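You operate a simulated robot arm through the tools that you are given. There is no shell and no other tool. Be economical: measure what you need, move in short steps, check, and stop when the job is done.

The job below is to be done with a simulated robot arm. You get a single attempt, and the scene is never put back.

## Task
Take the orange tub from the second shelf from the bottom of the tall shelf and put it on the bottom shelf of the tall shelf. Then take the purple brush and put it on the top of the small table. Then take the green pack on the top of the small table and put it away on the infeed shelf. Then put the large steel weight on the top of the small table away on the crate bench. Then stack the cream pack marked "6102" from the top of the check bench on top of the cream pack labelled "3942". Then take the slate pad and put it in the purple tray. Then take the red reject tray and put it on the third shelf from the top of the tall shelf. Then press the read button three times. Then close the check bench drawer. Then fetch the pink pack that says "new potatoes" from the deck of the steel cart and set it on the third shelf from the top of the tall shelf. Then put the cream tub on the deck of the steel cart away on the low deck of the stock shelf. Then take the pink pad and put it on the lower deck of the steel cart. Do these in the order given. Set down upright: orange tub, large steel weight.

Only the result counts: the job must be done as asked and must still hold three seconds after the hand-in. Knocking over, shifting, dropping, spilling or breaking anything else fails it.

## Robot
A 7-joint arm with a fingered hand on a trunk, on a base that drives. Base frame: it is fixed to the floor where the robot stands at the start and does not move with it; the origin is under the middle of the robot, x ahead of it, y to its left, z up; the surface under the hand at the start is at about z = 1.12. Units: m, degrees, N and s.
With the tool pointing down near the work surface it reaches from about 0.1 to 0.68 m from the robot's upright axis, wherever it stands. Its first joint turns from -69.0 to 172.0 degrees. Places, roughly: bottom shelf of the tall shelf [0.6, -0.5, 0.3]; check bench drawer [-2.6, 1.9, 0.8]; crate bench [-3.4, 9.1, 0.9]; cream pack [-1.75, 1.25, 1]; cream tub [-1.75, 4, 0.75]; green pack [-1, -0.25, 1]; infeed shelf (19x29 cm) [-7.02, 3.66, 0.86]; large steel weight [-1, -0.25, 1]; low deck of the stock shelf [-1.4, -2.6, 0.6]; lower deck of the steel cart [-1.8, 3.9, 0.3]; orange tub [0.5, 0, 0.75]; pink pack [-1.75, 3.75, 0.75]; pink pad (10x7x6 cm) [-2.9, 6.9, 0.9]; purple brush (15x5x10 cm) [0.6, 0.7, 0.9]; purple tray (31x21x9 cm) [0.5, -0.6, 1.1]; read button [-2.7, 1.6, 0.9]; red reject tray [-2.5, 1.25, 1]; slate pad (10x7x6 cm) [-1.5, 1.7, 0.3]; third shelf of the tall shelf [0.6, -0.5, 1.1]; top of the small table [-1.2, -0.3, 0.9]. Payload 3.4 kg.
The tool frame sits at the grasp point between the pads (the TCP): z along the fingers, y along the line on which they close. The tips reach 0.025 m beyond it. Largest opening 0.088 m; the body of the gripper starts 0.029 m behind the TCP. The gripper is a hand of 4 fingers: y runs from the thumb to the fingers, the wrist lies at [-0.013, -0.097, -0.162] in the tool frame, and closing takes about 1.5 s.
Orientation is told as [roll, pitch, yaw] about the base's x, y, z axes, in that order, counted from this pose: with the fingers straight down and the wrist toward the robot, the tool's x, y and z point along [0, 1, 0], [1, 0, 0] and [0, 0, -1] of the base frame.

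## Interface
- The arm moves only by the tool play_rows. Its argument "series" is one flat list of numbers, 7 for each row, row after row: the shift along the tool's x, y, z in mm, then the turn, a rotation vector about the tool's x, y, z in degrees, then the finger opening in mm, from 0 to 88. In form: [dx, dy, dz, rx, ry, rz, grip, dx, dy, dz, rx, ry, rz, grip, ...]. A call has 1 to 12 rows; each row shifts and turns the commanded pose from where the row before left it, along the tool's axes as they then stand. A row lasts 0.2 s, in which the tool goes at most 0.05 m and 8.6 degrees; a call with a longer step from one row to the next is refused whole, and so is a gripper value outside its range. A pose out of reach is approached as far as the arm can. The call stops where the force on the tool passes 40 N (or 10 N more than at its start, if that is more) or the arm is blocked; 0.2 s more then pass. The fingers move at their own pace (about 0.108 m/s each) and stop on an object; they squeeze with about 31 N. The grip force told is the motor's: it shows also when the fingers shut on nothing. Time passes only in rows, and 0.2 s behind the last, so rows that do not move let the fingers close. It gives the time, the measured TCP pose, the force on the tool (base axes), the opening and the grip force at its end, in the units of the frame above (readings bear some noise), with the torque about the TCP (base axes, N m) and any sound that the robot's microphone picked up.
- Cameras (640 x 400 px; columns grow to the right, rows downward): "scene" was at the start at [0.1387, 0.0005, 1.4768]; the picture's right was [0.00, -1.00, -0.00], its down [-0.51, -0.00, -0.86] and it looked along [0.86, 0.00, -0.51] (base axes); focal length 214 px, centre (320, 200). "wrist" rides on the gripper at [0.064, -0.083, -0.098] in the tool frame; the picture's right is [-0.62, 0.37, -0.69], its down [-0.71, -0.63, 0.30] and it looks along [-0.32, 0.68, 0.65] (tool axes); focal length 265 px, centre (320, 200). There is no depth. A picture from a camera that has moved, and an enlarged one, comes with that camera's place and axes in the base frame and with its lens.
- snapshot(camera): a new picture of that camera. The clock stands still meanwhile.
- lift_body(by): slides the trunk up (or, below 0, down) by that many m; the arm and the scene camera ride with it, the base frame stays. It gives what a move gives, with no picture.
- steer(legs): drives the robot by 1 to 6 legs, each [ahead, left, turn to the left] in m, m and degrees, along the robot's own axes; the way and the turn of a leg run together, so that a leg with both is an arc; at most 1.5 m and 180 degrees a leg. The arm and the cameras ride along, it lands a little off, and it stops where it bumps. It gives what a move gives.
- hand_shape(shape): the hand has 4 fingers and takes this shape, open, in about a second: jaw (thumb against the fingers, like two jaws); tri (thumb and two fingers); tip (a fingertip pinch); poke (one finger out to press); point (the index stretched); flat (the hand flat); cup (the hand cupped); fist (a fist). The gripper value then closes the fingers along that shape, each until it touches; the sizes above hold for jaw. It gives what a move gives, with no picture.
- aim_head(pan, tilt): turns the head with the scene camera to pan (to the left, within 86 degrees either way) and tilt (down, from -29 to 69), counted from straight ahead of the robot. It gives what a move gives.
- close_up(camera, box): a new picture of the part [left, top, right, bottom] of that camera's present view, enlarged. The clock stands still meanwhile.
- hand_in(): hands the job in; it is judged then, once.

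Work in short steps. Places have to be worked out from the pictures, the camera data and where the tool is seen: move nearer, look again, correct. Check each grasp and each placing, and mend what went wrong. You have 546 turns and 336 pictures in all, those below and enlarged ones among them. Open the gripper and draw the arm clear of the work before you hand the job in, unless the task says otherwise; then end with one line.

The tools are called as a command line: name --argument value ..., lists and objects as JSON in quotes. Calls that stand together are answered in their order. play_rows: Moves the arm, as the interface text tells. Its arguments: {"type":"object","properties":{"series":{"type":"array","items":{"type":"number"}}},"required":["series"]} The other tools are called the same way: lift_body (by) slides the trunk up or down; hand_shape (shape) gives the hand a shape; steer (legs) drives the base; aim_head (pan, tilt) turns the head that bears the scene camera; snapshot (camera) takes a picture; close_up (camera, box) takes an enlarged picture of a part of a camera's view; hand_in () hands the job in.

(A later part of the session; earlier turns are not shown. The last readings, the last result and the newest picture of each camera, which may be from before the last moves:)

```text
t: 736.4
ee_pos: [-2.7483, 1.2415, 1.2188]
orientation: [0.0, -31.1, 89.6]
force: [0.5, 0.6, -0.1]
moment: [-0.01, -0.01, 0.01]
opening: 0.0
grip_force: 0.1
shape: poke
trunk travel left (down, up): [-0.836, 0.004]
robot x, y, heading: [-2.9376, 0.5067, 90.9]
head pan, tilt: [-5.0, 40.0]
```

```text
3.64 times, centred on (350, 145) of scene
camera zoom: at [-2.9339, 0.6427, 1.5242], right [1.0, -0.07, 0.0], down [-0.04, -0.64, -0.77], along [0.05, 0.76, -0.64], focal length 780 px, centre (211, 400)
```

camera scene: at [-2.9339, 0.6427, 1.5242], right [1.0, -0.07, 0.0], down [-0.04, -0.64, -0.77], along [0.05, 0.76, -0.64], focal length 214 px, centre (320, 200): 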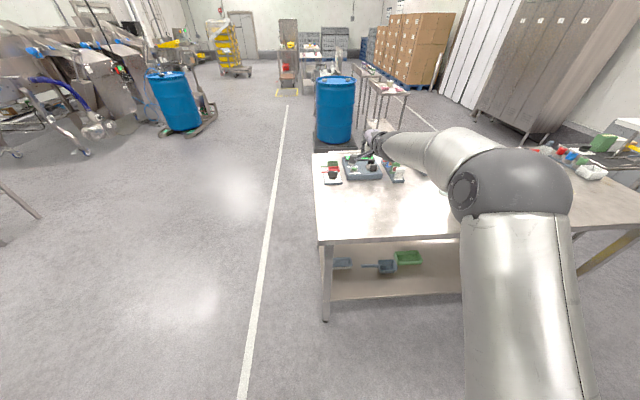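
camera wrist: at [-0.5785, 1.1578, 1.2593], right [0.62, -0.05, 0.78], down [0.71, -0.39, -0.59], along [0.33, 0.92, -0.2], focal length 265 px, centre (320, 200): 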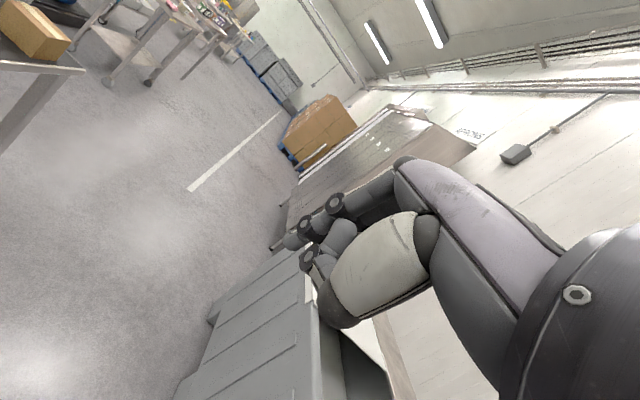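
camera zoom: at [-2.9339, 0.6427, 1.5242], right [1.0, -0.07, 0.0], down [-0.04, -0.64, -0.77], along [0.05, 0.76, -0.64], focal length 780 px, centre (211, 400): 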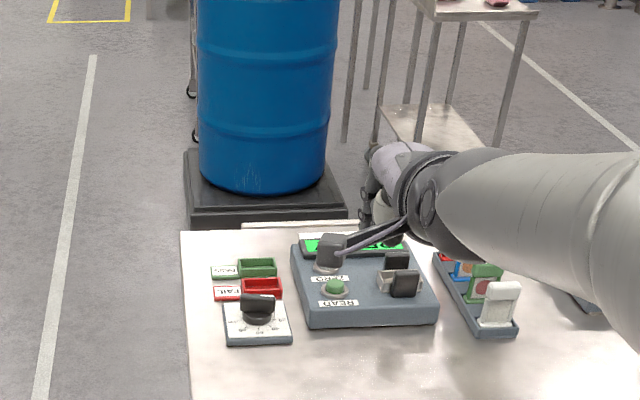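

READ is the green button, ≈(-2.685, 1.59, 0.93). It's near the bench's west end, so I'll press it from the west with the hand vertical. Drive around.

steer --legs '[[0, 0.55, 0], [1.25, 0, 0], [0, 0, -91]]'

play_rows --series '[0, -20, -13, 8, 0, 0, 0, 0, -22, -10, 8, 0, 0, 0, 0, -22, -6, 8, 0, 0, 0, 0, -22, -2, 7.2, 0, 0, 0, 0, 0, 0, 0, 0, 0, 0]'

aim_head --pan 0 --tilt 40

snapshot --camera "scene"

snapshot --camera "wrist"

```text
t: 749.4
ee_pos: [-2.7832, 1.5744, 1.2194]
orientation: [-0.1, -31.2, 0.5]
force: [0.2, -0.7, 0.3]
moment: [0.01, 0.02, 0.01]
opening: 0.0002
grip_force: 0.1
shape: poke
trunk travel left (down, up): [-0.836, 0.004]
robot x, y, heading: [-3.5214, 1.7572, 2.1]
head pan, tilt: [-5.0, 40.0]
```

```text
t: 750.6
ee_pos: [-2.8749, 1.5739, 1.2202]
orientation: [0.0, 0.2, 0.4]
force: [-0.3, 0.6, -0.3]
moment: [-0.03, 0.01, 0.02]
opening: 0.0
grip_force: 30.9
shape: jaw
trunk travel left (down, up): [-0.836, 0.004]
robot x, y, heading: [-3.5253, 1.7551, 2.1]
head pan, tilt: [-5.0, 40.0]
```

```text
t: 751.2
ee_pos: [-2.875, 1.574, 1.2196]
orientation: [-0.2, 0.0, 0.4]
force: [-0.3, -0.4, -0.2]
moment: [0.02, -0.03, -0.03]
opening: 0.0
grip_force: 31.1
shape: jaw
trunk travel left (down, up): [-0.836, 0.004]
robot x, y, heading: [-3.5212, 1.7545, 2.0]
head pan, tilt: [0.0, 40.0]
```

```text
116 pictures are left
camera scene: at [-3.3875, 1.7582, 1.5242], right [0.03, -1.0, 0.0], down [-0.64, -0.02, -0.77], along [0.77, 0.03, -0.64], focal length 214 px, centre (320, 200)
```

scene: 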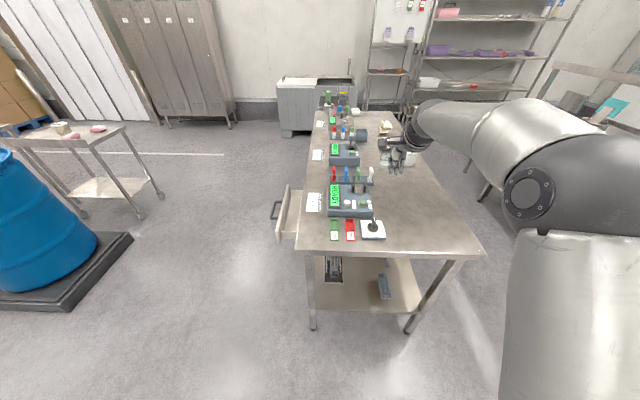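

```text
115 pictures are left
camera wrist: at [-2.959, 1.6365, 1.3178], right [0.37, -0.62, 0.69], down [-0.62, -0.72, -0.3], along [0.69, -0.32, -0.65], focal length 265 px, centre (320, 200)
```

wrist: 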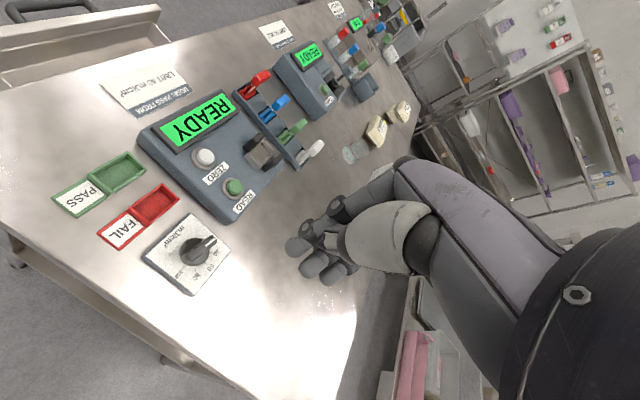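

The row's grip value turned the hand back to a closed jaw. I'll use poke again and press with the trunk only. First locate the button precisely.

close_up --camera "scene" --box '[310, 150, 410, 240]'

```text
4.44 times, centred on (360, 195) of scene
camera zoom: at [-3.3875, 1.7582, 1.5242], right [0.03, -1.0, 0.0], down [-0.64, -0.02, -0.77], along [0.77, 0.03, -0.64], focal length 953 px, centre (142, 222)
```

zoom: 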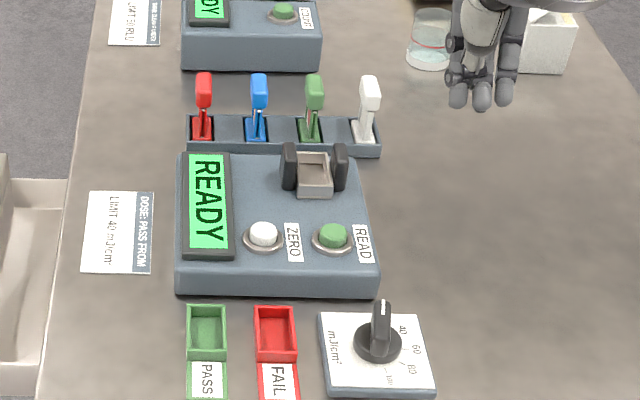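

Button ≈(-2.685, 1.598), top ≈0.925. Move over it, set poke again, and lower the trunk partway.

steer --legs '[[0.18, 0.018, -2]]'

hand_shape --shape "poke"

lift_body --by -0.2

snapshot --camera "wrist"

close_up --camera "scene" --box '[310, 130, 470, 240]'

```text
t: 752.7
ee_pos: [-2.6992, 1.5706, 1.2201]
orientation: [0.0, 0.0, -1.5]
force: [-0.1, 0.4, -0.2]
moment: [-0.02, 0.02, 0.0]
opening: 0.0
grip_force: 31.2
shape: jaw
trunk travel left (down, up): [-0.836, 0.004]
robot x, y, heading: [-3.3393, 1.7725, -0.1]
head pan, tilt: [0.0, 40.0]
```

```text
t: 753.6
ee_pos: [-2.6995, 1.5707, 1.2197]
orientation: [-0.2, 0.0, -1.6]
force: [1.1, 1.0, -0.2]
moment: [0.0, 0.0, 0.02]
opening: 0.0004
grip_force: 0.0
shape: poke
trunk travel left (down, up): [-0.836, 0.004]
robot x, y, heading: [-3.3382, 1.7727, -0.0]
head pan, tilt: [0.0, 40.0]
```

```text
t: 755.8
ee_pos: [-2.7, 1.5712, 1.0197]
orientation: [-0.1, 0.0, -1.6]
force: [-0.2, -0.3, 0.5]
moment: [0.02, -0.02, 0.01]
opening: 0.0002
grip_force: 0.1
shape: poke
trunk travel left (down, up): [-0.636, 0.204]
robot x, y, heading: [-3.3404, 1.7746, -0.3]
head pan, tilt: [0.0, 40.0]
```

```text
113 pictures are left
camera wrist: at [-2.7818, 1.637, 1.118], right [0.35, -0.63, 0.69], down [-0.65, -0.7, -0.3], along [0.67, -0.34, -0.65], focal length 265 px, centre (320, 200)
```

wrist: 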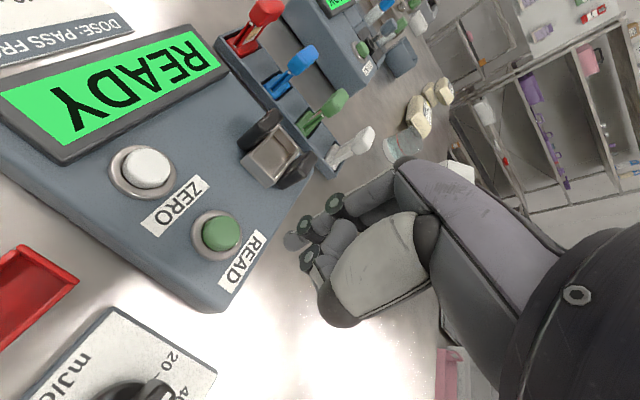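

```text
3.64 times, centred on (390, 185) of scene
camera zoom: at [-3.2057, 1.7741, 1.3242], right [0.0, -1.0, 0.0], down [-0.64, 0.0, -0.77], along [0.77, 0.0, -0.64], focal length 780 px, centre (66, 254)
```

zoom: 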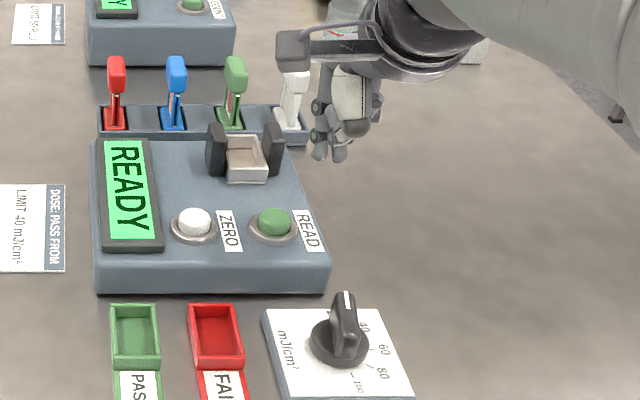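

Index tip is at TCP + (−0.003, +0.008, −0.022). Shift by (+1.9, +1.7) cm to stand over the button.

steer --legs '[[0.019, 0.017, 0]]'

lift_body --by -0.05

snapshot --camera "wrist"

close_up --camera "scene" --box '[320, 140, 420, 230]'

```text
t: 756.6
ee_pos: [-2.6805, 1.5894, 1.0202]
orientation: [-0.1, 0.0, -1.6]
force: [-0.1, 0.0, -0.2]
moment: [-0.03, 0.01, -0.01]
opening: 0.0
grip_force: 0.0
shape: poke
trunk travel left (down, up): [-0.636, 0.204]
robot x, y, heading: [-3.3252, 1.7924, -0.3]
head pan, tilt: [0.0, 40.0]
```

```text
t: 757.5
ee_pos: [-2.6808, 1.5895, 0.9696]
orientation: [-0.1, 0.0, -1.6]
force: [0.5, 0.6, -0.8]
moment: [-0.02, -0.05, 0.02]
opening: 0.0
grip_force: 0.1
shape: poke
trunk travel left (down, up): [-0.586, 0.254]
robot x, y, heading: [-3.3209, 1.7921, 0.1]
head pan, tilt: [0.0, 40.0]
```

```text
111 pictures are left
camera wrist: at [-2.7631, 1.6547, 1.068], right [0.35, -0.63, 0.69], down [-0.65, -0.7, -0.3], along [0.67, -0.34, -0.65], focal length 265 px, centre (320, 200)
```

wrist: 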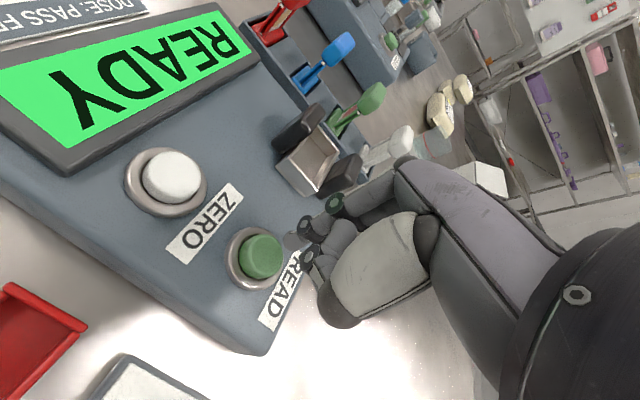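

```text
4.44 times, centred on (370, 185) of scene
camera zoom: at [-3.1871, 1.7917, 1.2741], right [0.0, -1.0, 0.0], down [-0.64, 0.0, -0.77], along [0.77, 0.0, -0.64], focal length 953 px, centre (98, 267)
```

zoom: 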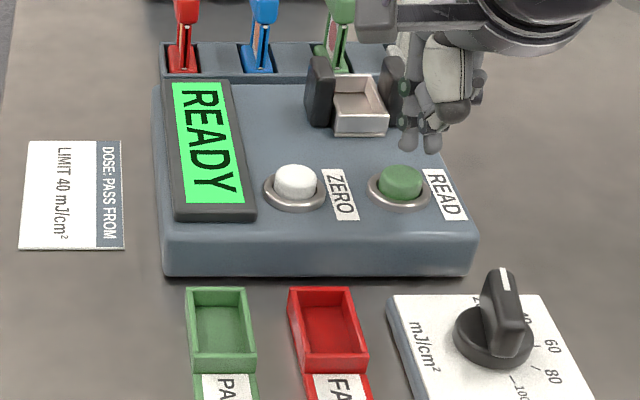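

Aligned within a few mm. Lower to touch the button in small trunk steps.

lift_body --by -0.016

close_up --camera "wrist" --box '[180, 160, 380, 320]'

close_up --camera "scene" --box '[340, 140, 420, 210]'

```text
t: 758.2
ee_pos: [-2.6817, 1.5883, 0.9539]
orientation: [-0.2, -0.1, -1.7]
force: [0.0, -0.5, 2.8]
moment: [0.0, 0.02, -0.01]
opening: 0.0
grip_force: 0.0
shape: poke
trunk travel left (down, up): [-0.57, 0.27]
robot x, y, heading: [-3.3182, 1.791, 0.1]
head pan, tilt: [0.0, 40.0]
```

```text
2.50 times, centred on (280, 240) of wrist
camera zoom: at [-2.7634, 1.6545, 1.0526], right [0.35, -0.63, 0.69], down [-0.65, -0.7, -0.3], along [0.68, -0.34, -0.65], focal length 664 px, centre (420, 100)
```

zoom: 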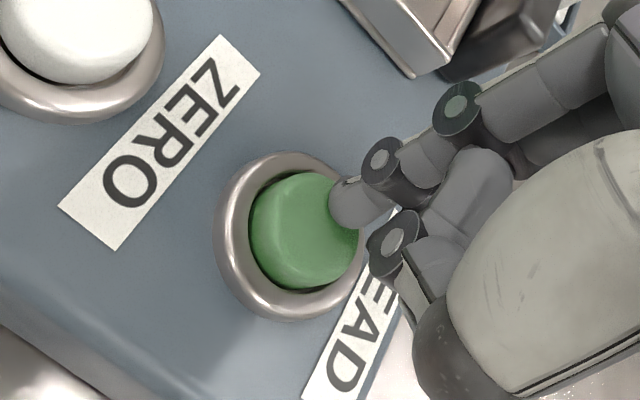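

```text
5.71 times, centred on (380, 175) of scene
camera zoom: at [-3.1875, 1.7916, 1.2582], right [0.0, -1.0, 0.0], down [-0.64, 0.0, -0.77], along [0.77, 0.0, -0.64], focal length 1226 px, centre (-23, 343)
```

zoom: 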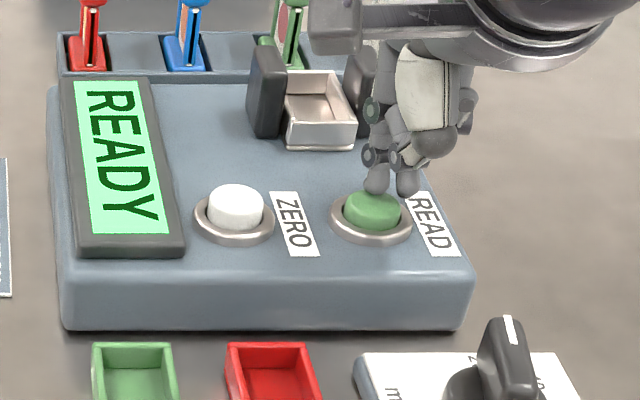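

Just touching near the far rim of the button. Raise slightly, shift 7 mm back toward me, and press properly.

lift_body --by 0.012

steer --legs '[[-0.008, 0.003, 0]]'

lift_body --by -0.012

close_up --camera "wrist" --box '[180, 160, 380, 320]'

```text
t: 758.8
ee_pos: [-2.6807, 1.5881, 0.9664]
orientation: [-0.1, 0.0, -1.6]
force: [0.2, -0.5, -1.1]
moment: [0.01, -0.01, -0.02]
opening: 0.0003
grip_force: 0.0
shape: poke
trunk travel left (down, up): [-0.582, 0.258]
robot x, y, heading: [-3.3206, 1.7941, -0.1]
head pan, tilt: [0.0, 40.0]
```

```text
t: 759.5
ee_pos: [-2.6895, 1.5924, 0.9658]
orientation: [0.0, 0.1, -1.6]
force: [-0.5, -0.7, 0.2]
moment: [-0.02, -0.02, -0.04]
opening: 0.0
grip_force: 0.1
shape: poke
trunk travel left (down, up): [-0.582, 0.258]
robot x, y, heading: [-3.3268, 1.7927, 0.3]
head pan, tilt: [0.0, 40.0]
```

```text
t: 760.1
ee_pos: [-2.6882, 1.5919, 0.9545]
orientation: [-0.1, 0.0, -1.5]
force: [0.3, -0.7, 2.2]
moment: [-0.04, -0.02, 0.0]
opening: 0.0001
grip_force: 0.2
shape: poke
trunk travel left (down, up): [-0.57, 0.27]
robot x, y, heading: [-3.3272, 1.7934, -0.1]
head pan, tilt: [0.0, 40.0]
```

```text
2.50 times, centred on (280, 240) of wrist
camera zoom: at [-2.7713, 1.6577, 1.0525], right [0.35, -0.63, 0.69], down [-0.65, -0.7, -0.3], along [0.68, -0.34, -0.65], focal length 664 px, centre (420, 100)
```

zoom: 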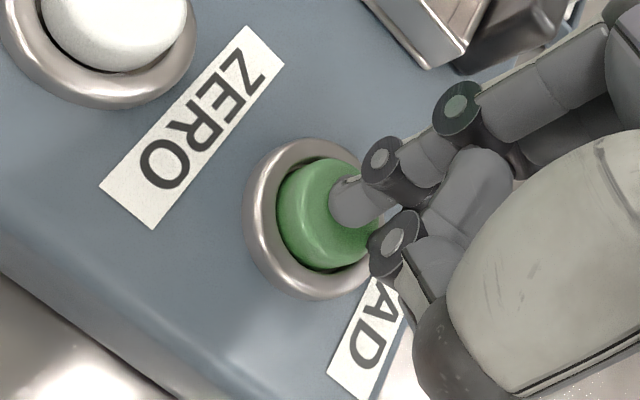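

Fingertip is on the button's centre. Press down.

lift_body --by -0.006

close_up --camera "scene" --box '[320, 130, 440, 220]'

```text
t: 760.7
ee_pos: [-2.6888, 1.5925, 0.9507]
orientation: [-0.1, -0.3, -1.6]
force: [3.3, -1.3, 11.8]
moment: [-0.13, -0.07, 0.02]
opening: 0.0001
grip_force: 0.2
shape: poke
trunk travel left (down, up): [-0.564, 0.276]
robot x, y, heading: [-3.327, 1.7951, -0.3]
head pan, tilt: [0.0, 40.0]
heard: click
```

```text
4.44 times, centred on (380, 175) of scene
camera zoom: at [-3.1962, 1.795, 1.2525], right [0.0, -1.0, 0.0], down [-0.64, 0.0, -0.77], along [0.77, 0.0, -0.64], focal length 953 px, centre (53, 311)
```

zoom: 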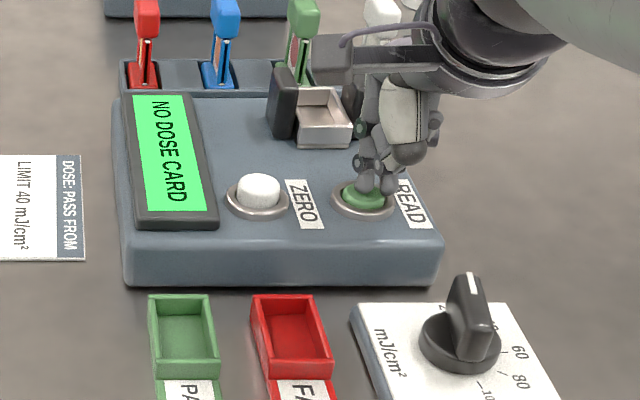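

Click — first press. Release fully and press again.

lift_body --by 0.02

lift_body --by -0.02

lift_body --by 0.02

```text
t: 761.3
ee_pos: [-2.69, 1.5905, 0.9671]
orientation: [0.0, 0.0, -1.6]
force: [0.2, 1.1, 0.7]
moment: [0.03, 0.03, -0.02]
opening: 0.0
grip_force: 0.2
shape: poke
trunk travel left (down, up): [-0.584, 0.256]
robot x, y, heading: [-3.3266, 1.7933, -0.1]
head pan, tilt: [0.0, 40.0]
```

```text
t: 762.0
ee_pos: [-2.6883, 1.5916, 0.9502]
orientation: [-0.1, -0.4, -1.7]
force: [2.9, -0.1, 11.5]
moment: [-0.06, -0.03, 0.03]
opening: 0.0
grip_force: 0.1
shape: poke
trunk travel left (down, up): [-0.564, 0.276]
robot x, y, heading: [-3.3286, 1.796, -0.3]
head pan, tilt: [0.0, 40.0]
heard: click
```

```text
t: 762.7
ee_pos: [-2.6897, 1.5927, 0.9678]
orientation: [0.0, 0.0, -1.6]
force: [0.0, 0.8, -0.3]
moment: [0.02, -0.03, 0.0]
opening: 0.0001
grip_force: 0.2
shape: poke
trunk travel left (down, up): [-0.584, 0.256]
robot x, y, heading: [-3.3248, 1.7944, -0.4]
head pan, tilt: [0.0, 40.0]
```

Second click. Third press, then release and rise.

lift_body --by -0.02

lift_body --by 0.02

lift_body --by 0.2

snapshot --camera "scene"

```text
t: 763.4
ee_pos: [-2.6897, 1.5916, 0.9501]
orientation: [-0.2, -0.4, -1.6]
force: [3.4, -0.7, 11.2]
moment: [-0.09, -0.08, 0.0]
opening: 0.0001
grip_force: 0.1
shape: poke
trunk travel left (down, up): [-0.564, 0.276]
robot x, y, heading: [-3.3317, 1.7938, 0.1]
head pan, tilt: [0.0, 40.0]
heard: click
```

```text
t: 764.0
ee_pos: [-2.6893, 1.5922, 0.9673]
orientation: [0.0, 0.1, -1.6]
force: [-0.1, -0.2, 0.2]
moment: [-0.02, 0.02, -0.02]
opening: 0.0002
grip_force: 0.0
shape: poke
trunk travel left (down, up): [-0.584, 0.256]
robot x, y, heading: [-3.3291, 1.7964, -0.3]
head pan, tilt: [0.0, 40.0]
```

```text
t: 766.2
ee_pos: [-2.6885, 1.592, 1.1676]
orientation: [-0.1, 0.0, -1.6]
force: [0.1, 0.2, -0.2]
moment: [-0.04, 0.0, 0.0]
opening: 0.0
grip_force: 0.1
shape: poke
trunk travel left (down, up): [-0.784, 0.056]
robot x, y, heading: [-3.3309, 1.7971, -0.2]
head pan, tilt: [0.0, 40.0]
```

```text
105 pictures are left
camera scene: at [-3.1949, 1.7946, 1.4721], right [0.0, -1.0, 0.0], down [-0.64, 0.0, -0.77], along [0.77, 0.0, -0.64], focal length 214 px, centre (320, 200)
```

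scene: 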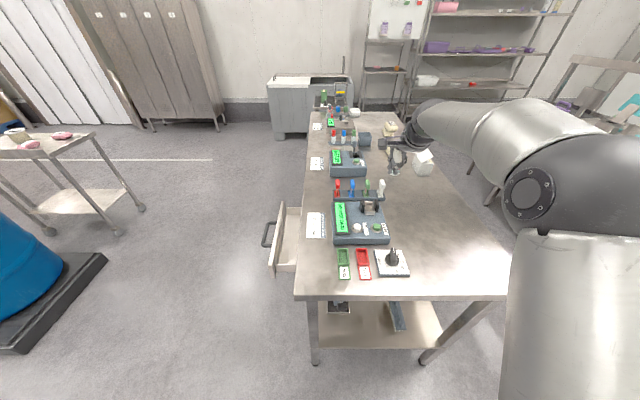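

Three clicks heard. Now the drawer at the north side, open about 11 cm. Drive around to the north side facing south, hand closed.

hand_shape --shape "jaw"

steer --legs '[[-0.1, 0.98, 0], [0.95, 0, 0], [0, 0, -90]]'

aim_head --pan 0 --tilt 45

snapshot --camera "scene"

```text
t: 767.1
ee_pos: [-2.6886, 1.5911, 1.1673]
orientation: [-0.1, 0.0, -1.7]
force: [0.1, 0.0, -0.1]
moment: [0.01, 0.03, 0.02]
opening: 0.0876
grip_force: 0.1
shape: jaw
trunk travel left (down, up): [-0.784, 0.056]
robot x, y, heading: [-3.3286, 1.795, -0.1]
head pan, tilt: [0.0, 40.0]
```

```text
t: 780.5
ee_pos: [-2.6603, 2.1333, 1.1678]
orientation: [0.0, 0.0, -89.7]
force: [0.8, 0.7, -0.6]
moment: [0.01, -0.01, 0.02]
opening: 0.0878
grip_force: 0.1
shape: jaw
trunk travel left (down, up): [-0.784, 0.056]
robot x, y, heading: [-2.4806, 2.782, -88.2]
head pan, tilt: [0.0, 40.0]
```

```text
t: 781.2
ee_pos: [-2.66, 2.1327, 1.1673]
orientation: [-0.1, 0.0, -89.5]
force: [-0.7, 0.0, 0.1]
moment: [0.05, -0.01, -0.02]
opening: 0.0879
grip_force: 0.0
shape: jaw
trunk travel left (down, up): [-0.784, 0.056]
robot x, y, heading: [-2.4815, 2.7786, -88.6]
head pan, tilt: [0.0, 45.0]
```

```text
104 pictures are left
camera scene: at [-2.4777, 2.6488, 1.4649], right [-1.0, -0.03, 0.0], down [-0.02, 0.71, -0.71], along [0.02, -0.71, -0.71], focal length 214 px, centre (320, 200)
```

scene: 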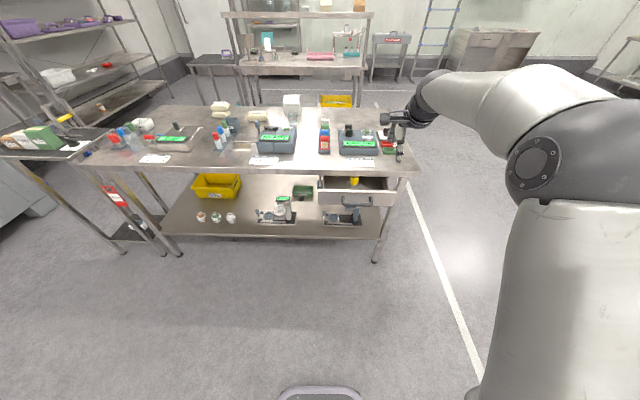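

Drawer front is at z 0.72–0.82, centre x≈−2.64, y≈1.955. Tilt the closed hand forward ~58° to push with the fingertips, then lower.

play_rows --series '[0, 0, 0, -8, 0, 0, 0, 0, 0, 0, -8, 0, 0, 0, 0, 0, 0, -8, 0, 0, 0, 0, 0, 0, -8, 0, 0, 0, 0, 0, 0, -8, 0, 0, 0, 0, 0, 0, -8, 0, 0, 0, 0, 0, 0, -8, 0, 0, 0, 0, 0, 0, 0, 0, 0, 0]'

steer --legs '[[-0.06, 0, -1.5]]'

lift_body --by -0.375

snapshot --camera "scene"

snapshot --camera "wrist"

```text
t: 783.0
ee_pos: [-2.6612, 2.1335, 1.1674]
orientation: [-0.1, -56.1, -89.6]
force: [0.1, 0.7, 1.0]
moment: [0.0, 0.02, 0.01]
opening: 0.0001
grip_force: 30.8
shape: jaw
trunk travel left (down, up): [-0.784, 0.056]
robot x, y, heading: [-2.4855, 2.7814, -88.2]
head pan, tilt: [0.0, 45.0]
```

```text
t: 784.0
ee_pos: [-2.6802, 2.2011, 1.1682]
orientation: [-0.1, -56.0, -91.1]
force: [0.7, 0.8, 0.7]
moment: [-0.01, 0.01, 0.0]
opening: 0.0
grip_force: 31.0
shape: jaw
trunk travel left (down, up): [-0.784, 0.056]
robot x, y, heading: [-2.4804, 2.8456, -89.7]
head pan, tilt: [0.0, 45.0]
```

```text
t: 787.6
ee_pos: [-2.6794, 2.2005, 0.7921]
orientation: [-0.1, -56.0, -91.1]
force: [-0.8, 0.5, 0.5]
moment: [-0.01, 0.01, -0.01]
opening: 0.0
grip_force: 31.4
shape: jaw
trunk travel left (down, up): [-0.409, 0.431]
robot x, y, heading: [-2.4839, 2.8411, -89.5]
head pan, tilt: [0.0, 45.0]
```

```text
103 pictures are left
camera scene: at [-2.4824, 2.7109, 1.0899], right [-1.0, -0.01, 0.0], down [0.0, 0.71, -0.71], along [0.0, -0.71, -0.71], focal length 214 px, centre (320, 200)
```

scene: 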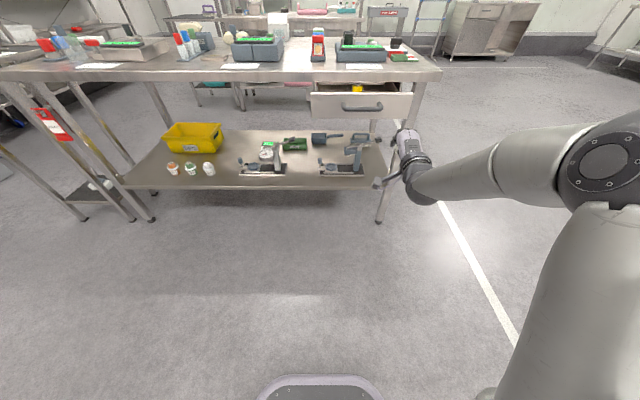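

```text
102 pictures are left
camera wrist: at [-2.6129, 2.3263, 0.7788], right [-0.61, 0.38, 0.69], down [-0.71, 0.11, -0.69], along [-0.34, -0.92, 0.2], focal length 265 px, centre (320, 200)
```

wrist: 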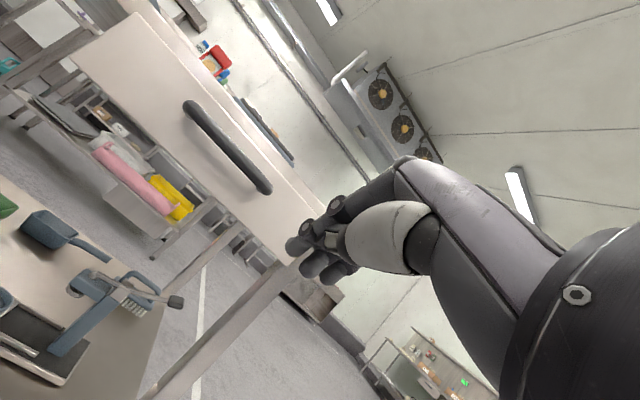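

Align to the drawer's centre (x≈−2.62) and drive forward to push.

steer --legs '[[0, 0.058, 0], [0.2, 0, 0]]'

snapshot --camera "wrist"

steer --legs '[[0.08, 0, 0]]'

snapshot --camera "scene"

```text
t: 789.8
ee_pos: [-2.6213, 1.9982, 0.7916]
orientation: [-0.1, -55.9, -91.2]
force: [0.6, 0.1, -3.6]
moment: [0.09, -0.04, -0.03]
opening: 0.0
grip_force: 31.4
shape: jaw
trunk travel left (down, up): [-0.409, 0.431]
robot x, y, heading: [-2.4223, 2.6426, -89.6]
head pan, tilt: [0.0, 45.0]
```

```text
101 pictures are left
camera wrist: at [-2.5553, 2.1242, 0.7782], right [-0.61, 0.38, 0.69], down [-0.71, 0.12, -0.69], along [-0.34, -0.92, 0.2], focal length 265 px, centre (320, 200)
```

wrist: 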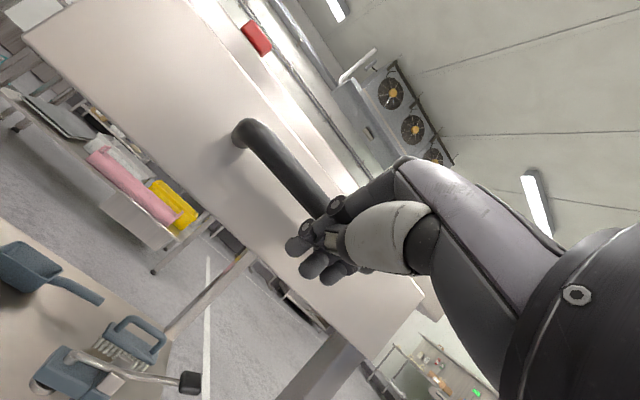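

```text
t: 790.8
ee_pos: [-2.6216, 1.9187, 0.7921]
orientation: [0.1, -55.7, -91.3]
force: [0.5, 11.9, -9.8]
moment: [-0.03, -0.05, -0.12]
opening: 0.0001
grip_force: 30.9
shape: jaw
trunk travel left (down, up): [-0.409, 0.431]
robot x, y, heading: [-2.4229, 2.5572, -89.9]
head pan, tilt: [0.0, 45.0]
```

```text
100 pictures are left
camera scene: at [-2.4244, 2.4292, 1.0898], right [-1.0, 0.0, 0.0], down [0.0, 0.71, -0.71], along [0.0, -0.71, -0.71], focal length 214 px, centre (320, 200)
```

scene: 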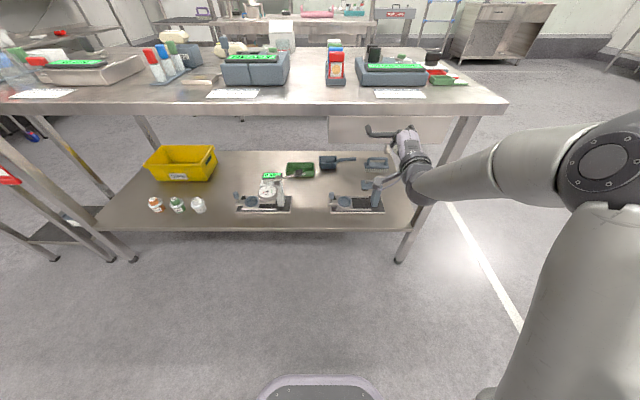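

The drawer moves with ~12 N. Keep pushing until it stops.

steer --legs '[[0.06, 0, 0]]'

steer --legs '[[0.06, 0, 0]]'

snapshot --camera "scene"

```text
t: 791.6
ee_pos: [-2.6238, 1.9182, 0.7907]
orientation: [0.0, -55.4, -91.5]
force: [2.5, 26.7, 2.6]
moment: [-0.46, 0.11, -0.26]
opening: 0.0001
grip_force: 30.9
shape: jaw
trunk travel left (down, up): [-0.409, 0.431]
robot x, y, heading: [-2.4219, 2.5494, -90.1]
head pan, tilt: [0.0, 45.0]
stopped in leg 1: the force on the tool passed its limit at 58 N (the readings are from after the stop); the commanded pose is now the measured one
```

```text
t: 792.3
ee_pos: [-2.6235, 1.917, 0.7905]
orientation: [0.1, -55.3, -91.6]
force: [3.5, 34.0, 6.3]
moment: [-0.6, 0.08, -0.3]
opening: 0.0
grip_force: 31.1
shape: jaw
trunk travel left (down, up): [-0.409, 0.431]
robot x, y, heading: [-2.4237, 2.5482, -89.9]
head pan, tilt: [0.0, 45.0]
stopped in leg 1: the force on the tool passed its limit at 58 N (the readings are from after the stop); the commanded pose is now the measured one
```

```text
99 pictures are left
camera scene: at [-2.4233, 2.4244, 1.0909], right [-1.0, 0.0, 0.0], down [0.0, 0.7, -0.71], along [0.0, -0.71, -0.7], focal length 214 px, centre (320, 200)
```

scene: 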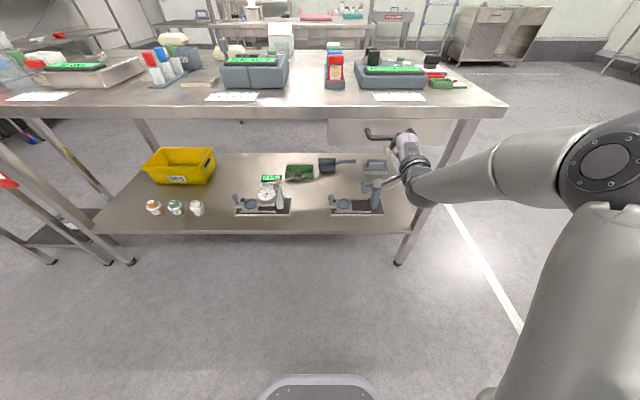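

Hard stop reached. Back off and check from a distance.

steer --legs '[[-0.3, 0, 0]]'

close_up --camera "scene" --box '[260, 30, 460, 160]'

```text
t: 794.3
ee_pos: [-2.6252, 2.21, 0.7858]
orientation: [0.1, -54.9, -91.7]
force: [-0.8, 0.6, -0.8]
moment: [0.0, 0.01, -0.01]
opening: 0.0001
grip_force: 31.3
shape: jaw
trunk travel left (down, up): [-0.409, 0.431]
robot x, y, heading: [-2.4216, 2.8457, -90.0]
head pan, tilt: [0.0, 45.0]
```

```text
3.08 times, centred on (360, 95) of scene
camera zoom: at [-2.4243, 2.7146, 1.09], right [-1.0, 0.0, 0.0], down [0.0, 0.71, -0.71], along [0.0, -0.71, -0.71], focal length 660 px, centre (197, 523)
```

zoom: 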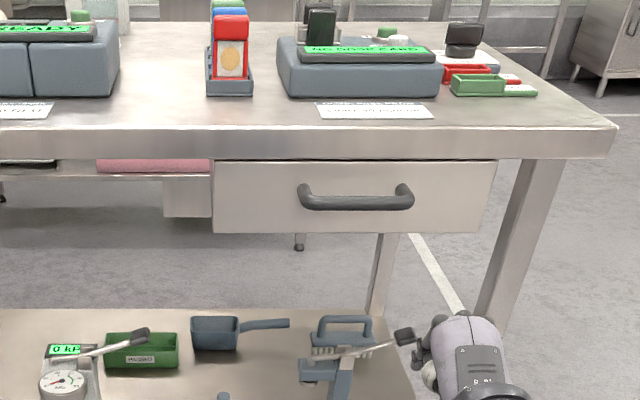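

Drawer is closed. Next the pink pack on the steel cart: raise, move east, and turn to face it.

lift_body --by 0.37

steer --legs '[[0, 0.95, 0], [0, 0, 180]]'

aim_head --pan 0 --tilt 40

snapshot --camera "scene"

```text
t: 797.9
ee_pos: [-2.6253, 2.2096, 1.1559]
orientation: [0.2, -54.9, -91.8]
force: [0.8, 0.7, -0.1]
moment: [0.01, -0.03, 0.02]
opening: 0.0
grip_force: 31.1
shape: jaw
trunk travel left (down, up): [-0.779, 0.061]
robot x, y, heading: [-2.4225, 2.8429, -90.2]
head pan, tilt: [0.0, 45.0]
```

```text
t: 810.3
ee_pos: [-1.2747, 3.4842, 1.1552]
orientation: [0.1, -54.8, 89.3]
force: [-0.6, -0.3, 0.0]
moment: [0.01, 0.04, 0.02]
opening: 0.0001
grip_force: 31.1
shape: jaw
trunk travel left (down, up): [-0.779, 0.061]
robot x, y, heading: [-1.4653, 2.8432, 91.1]
head pan, tilt: [0.0, 45.0]
```

```text
t: 810.9
ee_pos: [-1.2757, 3.4837, 1.1559]
orientation: [0.0, -54.9, 89.4]
force: [1.1, 0.0, -0.3]
moment: [0.0, 0.0, 0.01]
opening: 0.0001
grip_force: 30.9
shape: jaw
trunk travel left (down, up): [-0.779, 0.061]
robot x, y, heading: [-1.4654, 2.8464, 90.9]
head pan, tilt: [0.0, 40.0]
```

```text
97 pictures are left
camera scene: at [-1.4702, 2.9809, 1.4671], right [1.0, 0.02, 0.0], down [0.01, -0.64, -0.77], along [-0.01, 0.77, -0.64], focal length 214 px, centre (320, 200)
```

scene: 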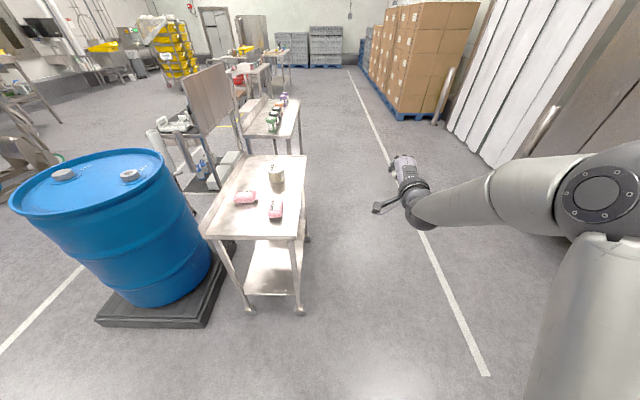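

close_up --camera "scene" --box '[190, 145, 320, 245]'

close_up --camera "scene" --box '[225, 180, 295, 230]'

```text
4.00 times, centred on (255, 195) of scene
camera zoom: at [-1.4702, 2.9809, 1.4671], right [1.0, 0.02, 0.0], down [0.01, -0.64, -0.77], along [-0.01, 0.77, -0.64], focal length 858 px, centre (580, 220)
```

zoom: 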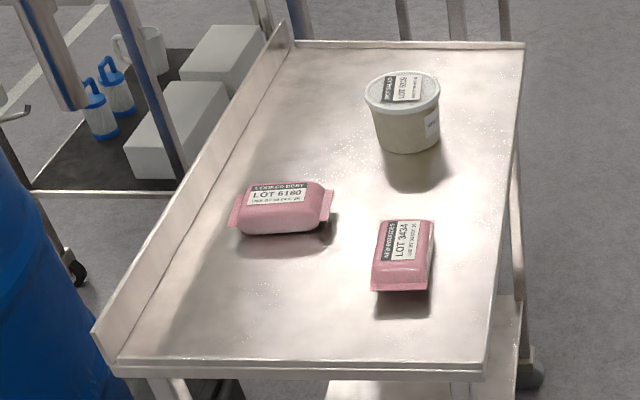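

```text
8.00 times, centred on (260, 205) of scene
camera zoom: at [-1.4702, 2.9809, 1.4671], right [1.0, 0.02, 0.0], down [0.01, -0.64, -0.77], along [-0.01, 0.77, -0.64], focal length 1716 px, centre (800, 160)
```

zoom: 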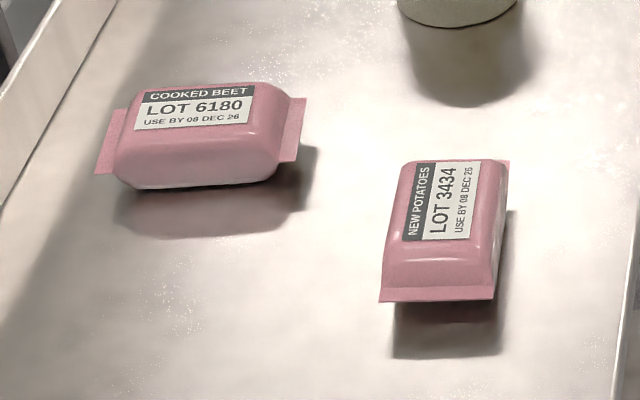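

"NEW POTATOES" is the right pack, ≈(-1.69, 3.73), long axis along y. I'll take it from the cart's east side facing west. Drive there and straighten the hand to vertical.

steer --legs '[[0, -0.45, 0], [0.66, 0, 0], [0, 0, 89]]'

play_rows --series '[0, 0, 0, 8, 0, 0, 40, 0, 0, 0, 8, 0, 0, 60, 0, 0, 0, 8, 0, 0, 80, 0, 0, 0, 8, 0, 0, 88, 0, 0, 0, 8, 0, 0, 88, 0, 0, 0, 8, 0, 0, 88, 0, 0, 0, 6.8, 0, 0, 88, 0, 0, 0, 0, 0, 0, 88]'

snapshot --camera "scene"

snapshot --camera "wrist"

```text
t: 820.8
ee_pos: [-1.6592, 3.7059, 1.1558]
orientation: [0.1, -55.0, 179.3]
force: [0.2, -0.7, 1.9]
moment: [-0.01, -0.04, -0.06]
opening: 0.0
grip_force: 31.1
shape: jaw
trunk travel left (down, up): [-0.779, 0.061]
robot x, y, heading: [-1.0204, 3.5156, -178.9]
head pan, tilt: [0.0, 40.0]
```

```text
t: 822.6
ee_pos: [-1.6601, 3.7044, 1.1559]
orientation: [0.1, 0.0, 179.5]
force: [1.1, -0.4, 0.2]
moment: [0.0, -0.04, 0.0]
opening: 0.0874
grip_force: 0.1
shape: jaw
trunk travel left (down, up): [-0.779, 0.061]
robot x, y, heading: [-1.0166, 3.5112, -179.0]
head pan, tilt: [0.0, 40.0]
```

```text
94 pictures are left
camera scene: at [-1.1564, 3.5127, 1.4672], right [-0.02, 1.0, 0.0], down [0.64, 0.01, -0.77], along [-0.77, -0.01, -0.64], focal length 214 px, centre (320, 200)
```

scene: 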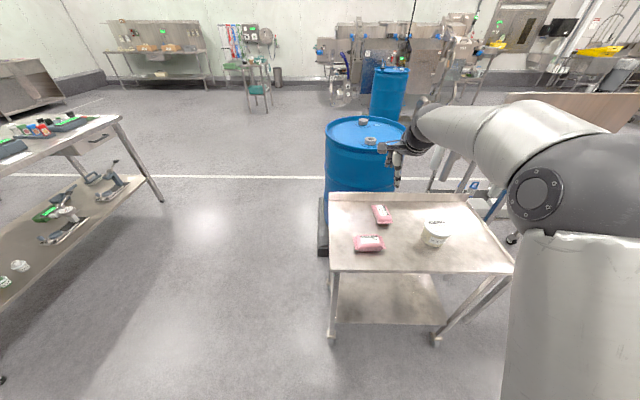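

```text
93 pictures are left
camera wrist: at [-1.5777, 3.6384, 1.2542], right [-0.36, 0.62, 0.69], down [0.64, 0.71, -0.31], along [-0.68, 0.33, -0.65], focal length 265 px, centre (320, 200)
```

wrist: 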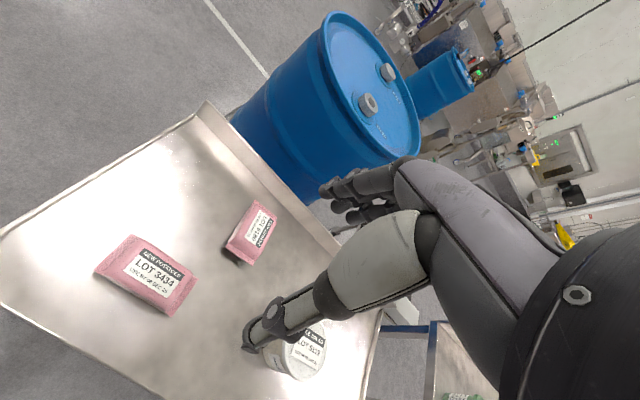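

Pack centre ≈(-1.69, 3.70). Turn the hand 6°, advance 3 cm, lower.

play_rows --series '[0, 28, 0, 0, 0, -6, 88, 0, 0, 0, 0, 0, 0, 88]'

lift_body --by -0.27

snapshot --camera "wrist"

close_up --camera "scene" --box '[320, 100, 520, 260]'

```text
t: 823.2
ee_pos: [-1.6875, 3.7039, 1.1579]
orientation: [0.0, -0.2, -174.4]
force: [0.1, -0.8, 0.1]
moment: [0.02, 0.05, -0.05]
opening: 0.0877
grip_force: 0.1
shape: jaw
trunk travel left (down, up): [-0.779, 0.061]
robot x, y, heading: [-1.0176, 3.5099, -178.9]
head pan, tilt: [0.0, 40.0]
```

```text
t: 825.9
ee_pos: [-1.6885, 3.7042, 0.8855]
orientation: [-0.1, -0.1, -174.6]
force: [0.5, 0.2, -0.6]
moment: [-0.01, -0.01, 0.0]
opening: 0.0878
grip_force: 0.1
shape: jaw
trunk travel left (down, up): [-0.509, 0.331]
robot x, y, heading: [-1.0236, 3.5163, -178.9]
head pan, tilt: [0.0, 40.0]
```

```text
92 pictures are left
camera wrist: at [-1.6002, 3.6473, 0.9839], right [-0.42, 0.58, 0.69], down [0.56, 0.77, -0.31], along [-0.71, 0.26, -0.65], focal length 265 px, centre (320, 200)
```

wrist: 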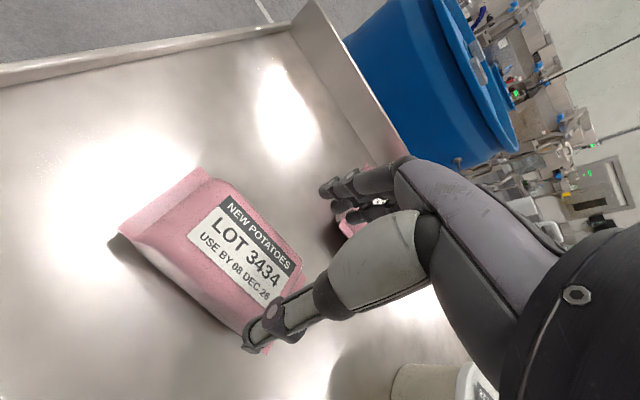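

```text
2.50 times, centred on (420, 180) of scene
camera zoom: at [-1.1569, 3.5126, 1.1972], right [-0.02, 1.0, 0.0], down [0.64, 0.01, -0.77], along [-0.77, -0.01, -0.64], focal length 536 px, centre (70, 250)
```

zoom: 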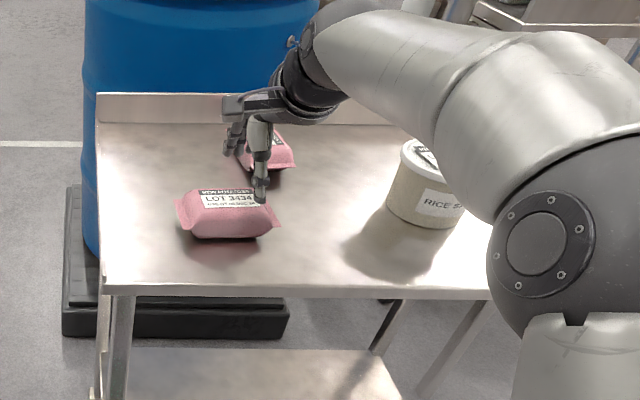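

Small y correction (−1.4 cm) and lower with the arm (keeps the elbow up).

play_rows --series '[13, 0, 20, 0, 0, 0, 88, 0, 0, 25, 0, 0, 0, 88, 0, 0, 20, 0, 0, 0, 88, 0, 0, 8, 0, 0, 0, 88, 0, 0, 0, 0, 0, 0, 88]'

snapshot --camera "wrist"

close_up --camera "scene" --box '[320, 100, 520, 260]'

```text
t: 827.1
ee_pos: [-1.6871, 3.6912, 0.8221]
orientation: [-0.2, -1.1, -174.6]
force: [-1.5, 1.3, 36.2]
moment: [0.19, 0.45, -0.16]
opening: 0.087
grip_force: 0.1
shape: jaw
trunk travel left (down, up): [-0.509, 0.331]
robot x, y, heading: [-1.0192, 3.5136, -178.7]
head pan, tilt: [0.0, 40.0]
```

```text
90 pictures are left
camera wrist: at [-1.5959, 3.6343, 0.9186], right [-0.41, 0.58, 0.7], down [0.55, 0.77, -0.32], along [-0.72, 0.26, -0.64], focal length 265 px, centre (320, 200)
```

wrist: 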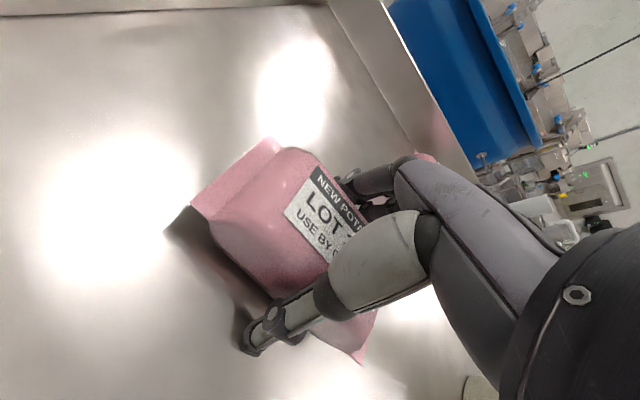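

```text
2.50 times, centred on (420, 180) of scene
camera zoom: at [-1.1505, 3.5111, 1.1984], right [-0.02, 1.0, 0.0], down [0.64, 0.01, -0.77], along [-0.77, -0.01, -0.64], focal length 536 px, centre (70, 250)
```

zoom: 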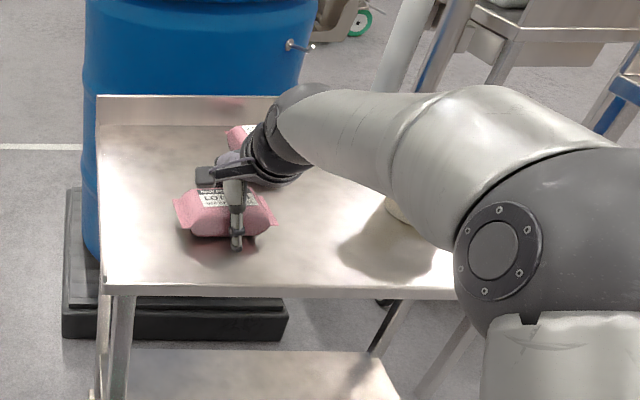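

Fingertips reached the deck (z≈0.797). Ease up 4 mm and close.

play_rows --series '[0, 0, -5, 0, 0, 0, 88, 0, 0, 0, 0, 0, 0, 60, 0, 0, 0, 0, 0, 0, 30, 0, 0, 0, 0, 0, 0, 20, 0, 0, 0, 0, 0, 0, 20, 0, 0, 0, 0, 0, 0, 20]'

lift_body --by 0.12

snapshot --camera "wrist"

```text
t: 828.5
ee_pos: [-1.6839, 3.6907, 0.8253]
orientation: [-0.2, -0.9, -174.4]
force: [8.4, 0.3, 35.2]
moment: [0.07, -1.3, 0.04]
opening: 0.0462
grip_force: 30.9
shape: jaw
trunk travel left (down, up): [-0.509, 0.331]
robot x, y, heading: [-1.0187, 3.5141, -179.3]
head pan, tilt: [0.0, 40.0]
```

```text
t: 830.0
ee_pos: [-1.688, 3.6921, 0.9371]
orientation: [0.1, -0.1, -174.4]
force: [0.7, 0.0, -3.3]
moment: [0.0, 0.0, -0.02]
opening: 0.0453
grip_force: 30.9
shape: jaw
trunk travel left (down, up): [-0.629, 0.211]
robot x, y, heading: [-1.0202, 3.5085, -179.1]
head pan, tilt: [0.0, 40.0]
```

```text
88 pictures are left
camera wrist: at [-1.6, 3.6353, 1.0353], right [-0.43, 0.58, 0.69], down [0.56, 0.77, -0.31], along [-0.71, 0.26, -0.65], focal length 265 px, centre (320, 200)
```

wrist: 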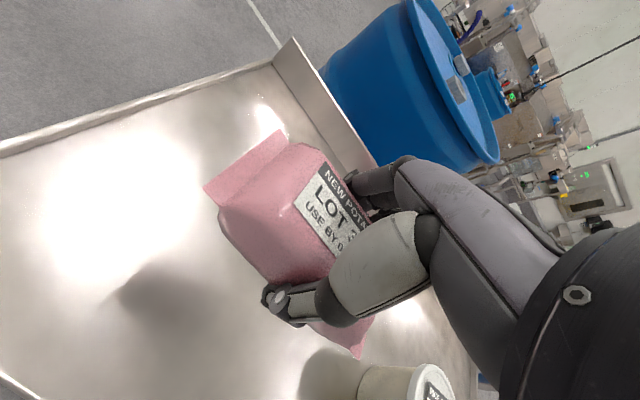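

Held. Raise fully and travel to the tall shelf.

lift_body --by 0.2

steer --legs '[[-0.6, 0, 0], [0, 0, 89], [1.5, 0, 0], [1.5, 0, 0], [1.3, 0, 0]]'

steer --legs '[[0, 0, 90]]'

aim_head --pan 0 --tilt 25

snapshot --camera "scene"

```text
t: 832.2
ee_pos: [-1.6887, 3.6915, 1.1371]
orientation: [0.0, -0.1, -174.5]
force: [0.0, 0.8, -2.0]
moment: [0.03, -0.01, -0.01]
opening: 0.0452
grip_force: 31.0
shape: jaw
trunk travel left (down, up): [-0.829, 0.011]
robot x, y, heading: [-1.0225, 3.5162, -179.2]
head pan, tilt: [0.0, 40.0]
```

```text
t: 859.5
ee_pos: [-0.4958, -1.4235, 1.1365]
orientation: [0.2, -0.1, -83.9]
force: [0.9, 1.3, -2.1]
moment: [0.02, -0.01, 0.0]
opening: 0.0455
grip_force: 31.5
shape: jaw
trunk travel left (down, up): [-0.829, 0.011]
robot x, y, heading: [-0.3244, -0.7539, -88.6]
head pan, tilt: [0.0, 40.0]
```

```text
t: 863.7
ee_pos: [0.34, -0.9346, 1.1437]
orientation: [0.0, -0.7, 5.1]
force: [0.0, -5.5, 29.0]
moment: [0.05, -0.87, -0.15]
opening: 0.0451
grip_force: 31.3
shape: jaw
trunk travel left (down, up): [-0.829, 0.011]
robot x, y, heading: [-0.3247, -0.7527, 0.6]
head pan, tilt: [0.0, 40.0]
```

```text
t: 864.5
ee_pos: [0.3433, -0.9352, 1.1434]
orientation: [-0.1, -1.0, 5.1]
force: [2.6, -1.3, 18.5]
moment: [0.04, -0.61, -0.06]
opening: 0.0454
grip_force: 31.0
shape: jaw
trunk travel left (down, up): [-0.829, 0.011]
robot x, y, heading: [-0.3215, -0.7521, 0.5]
head pan, tilt: [0.0, 25.0]
```

```text
87 pictures are left
camera scene: at [-0.1861, -0.751, 1.5409], right [0.01, -1.0, 0.0], down [-0.42, 0.0, -0.91], along [0.91, 0.01, -0.42], focal length 214 px, centre (320, 200)
```

scene: 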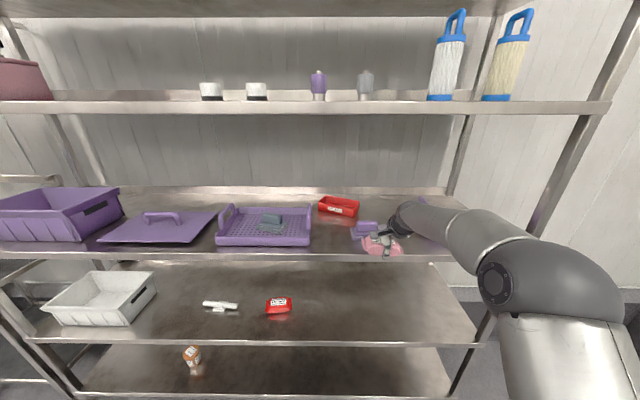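

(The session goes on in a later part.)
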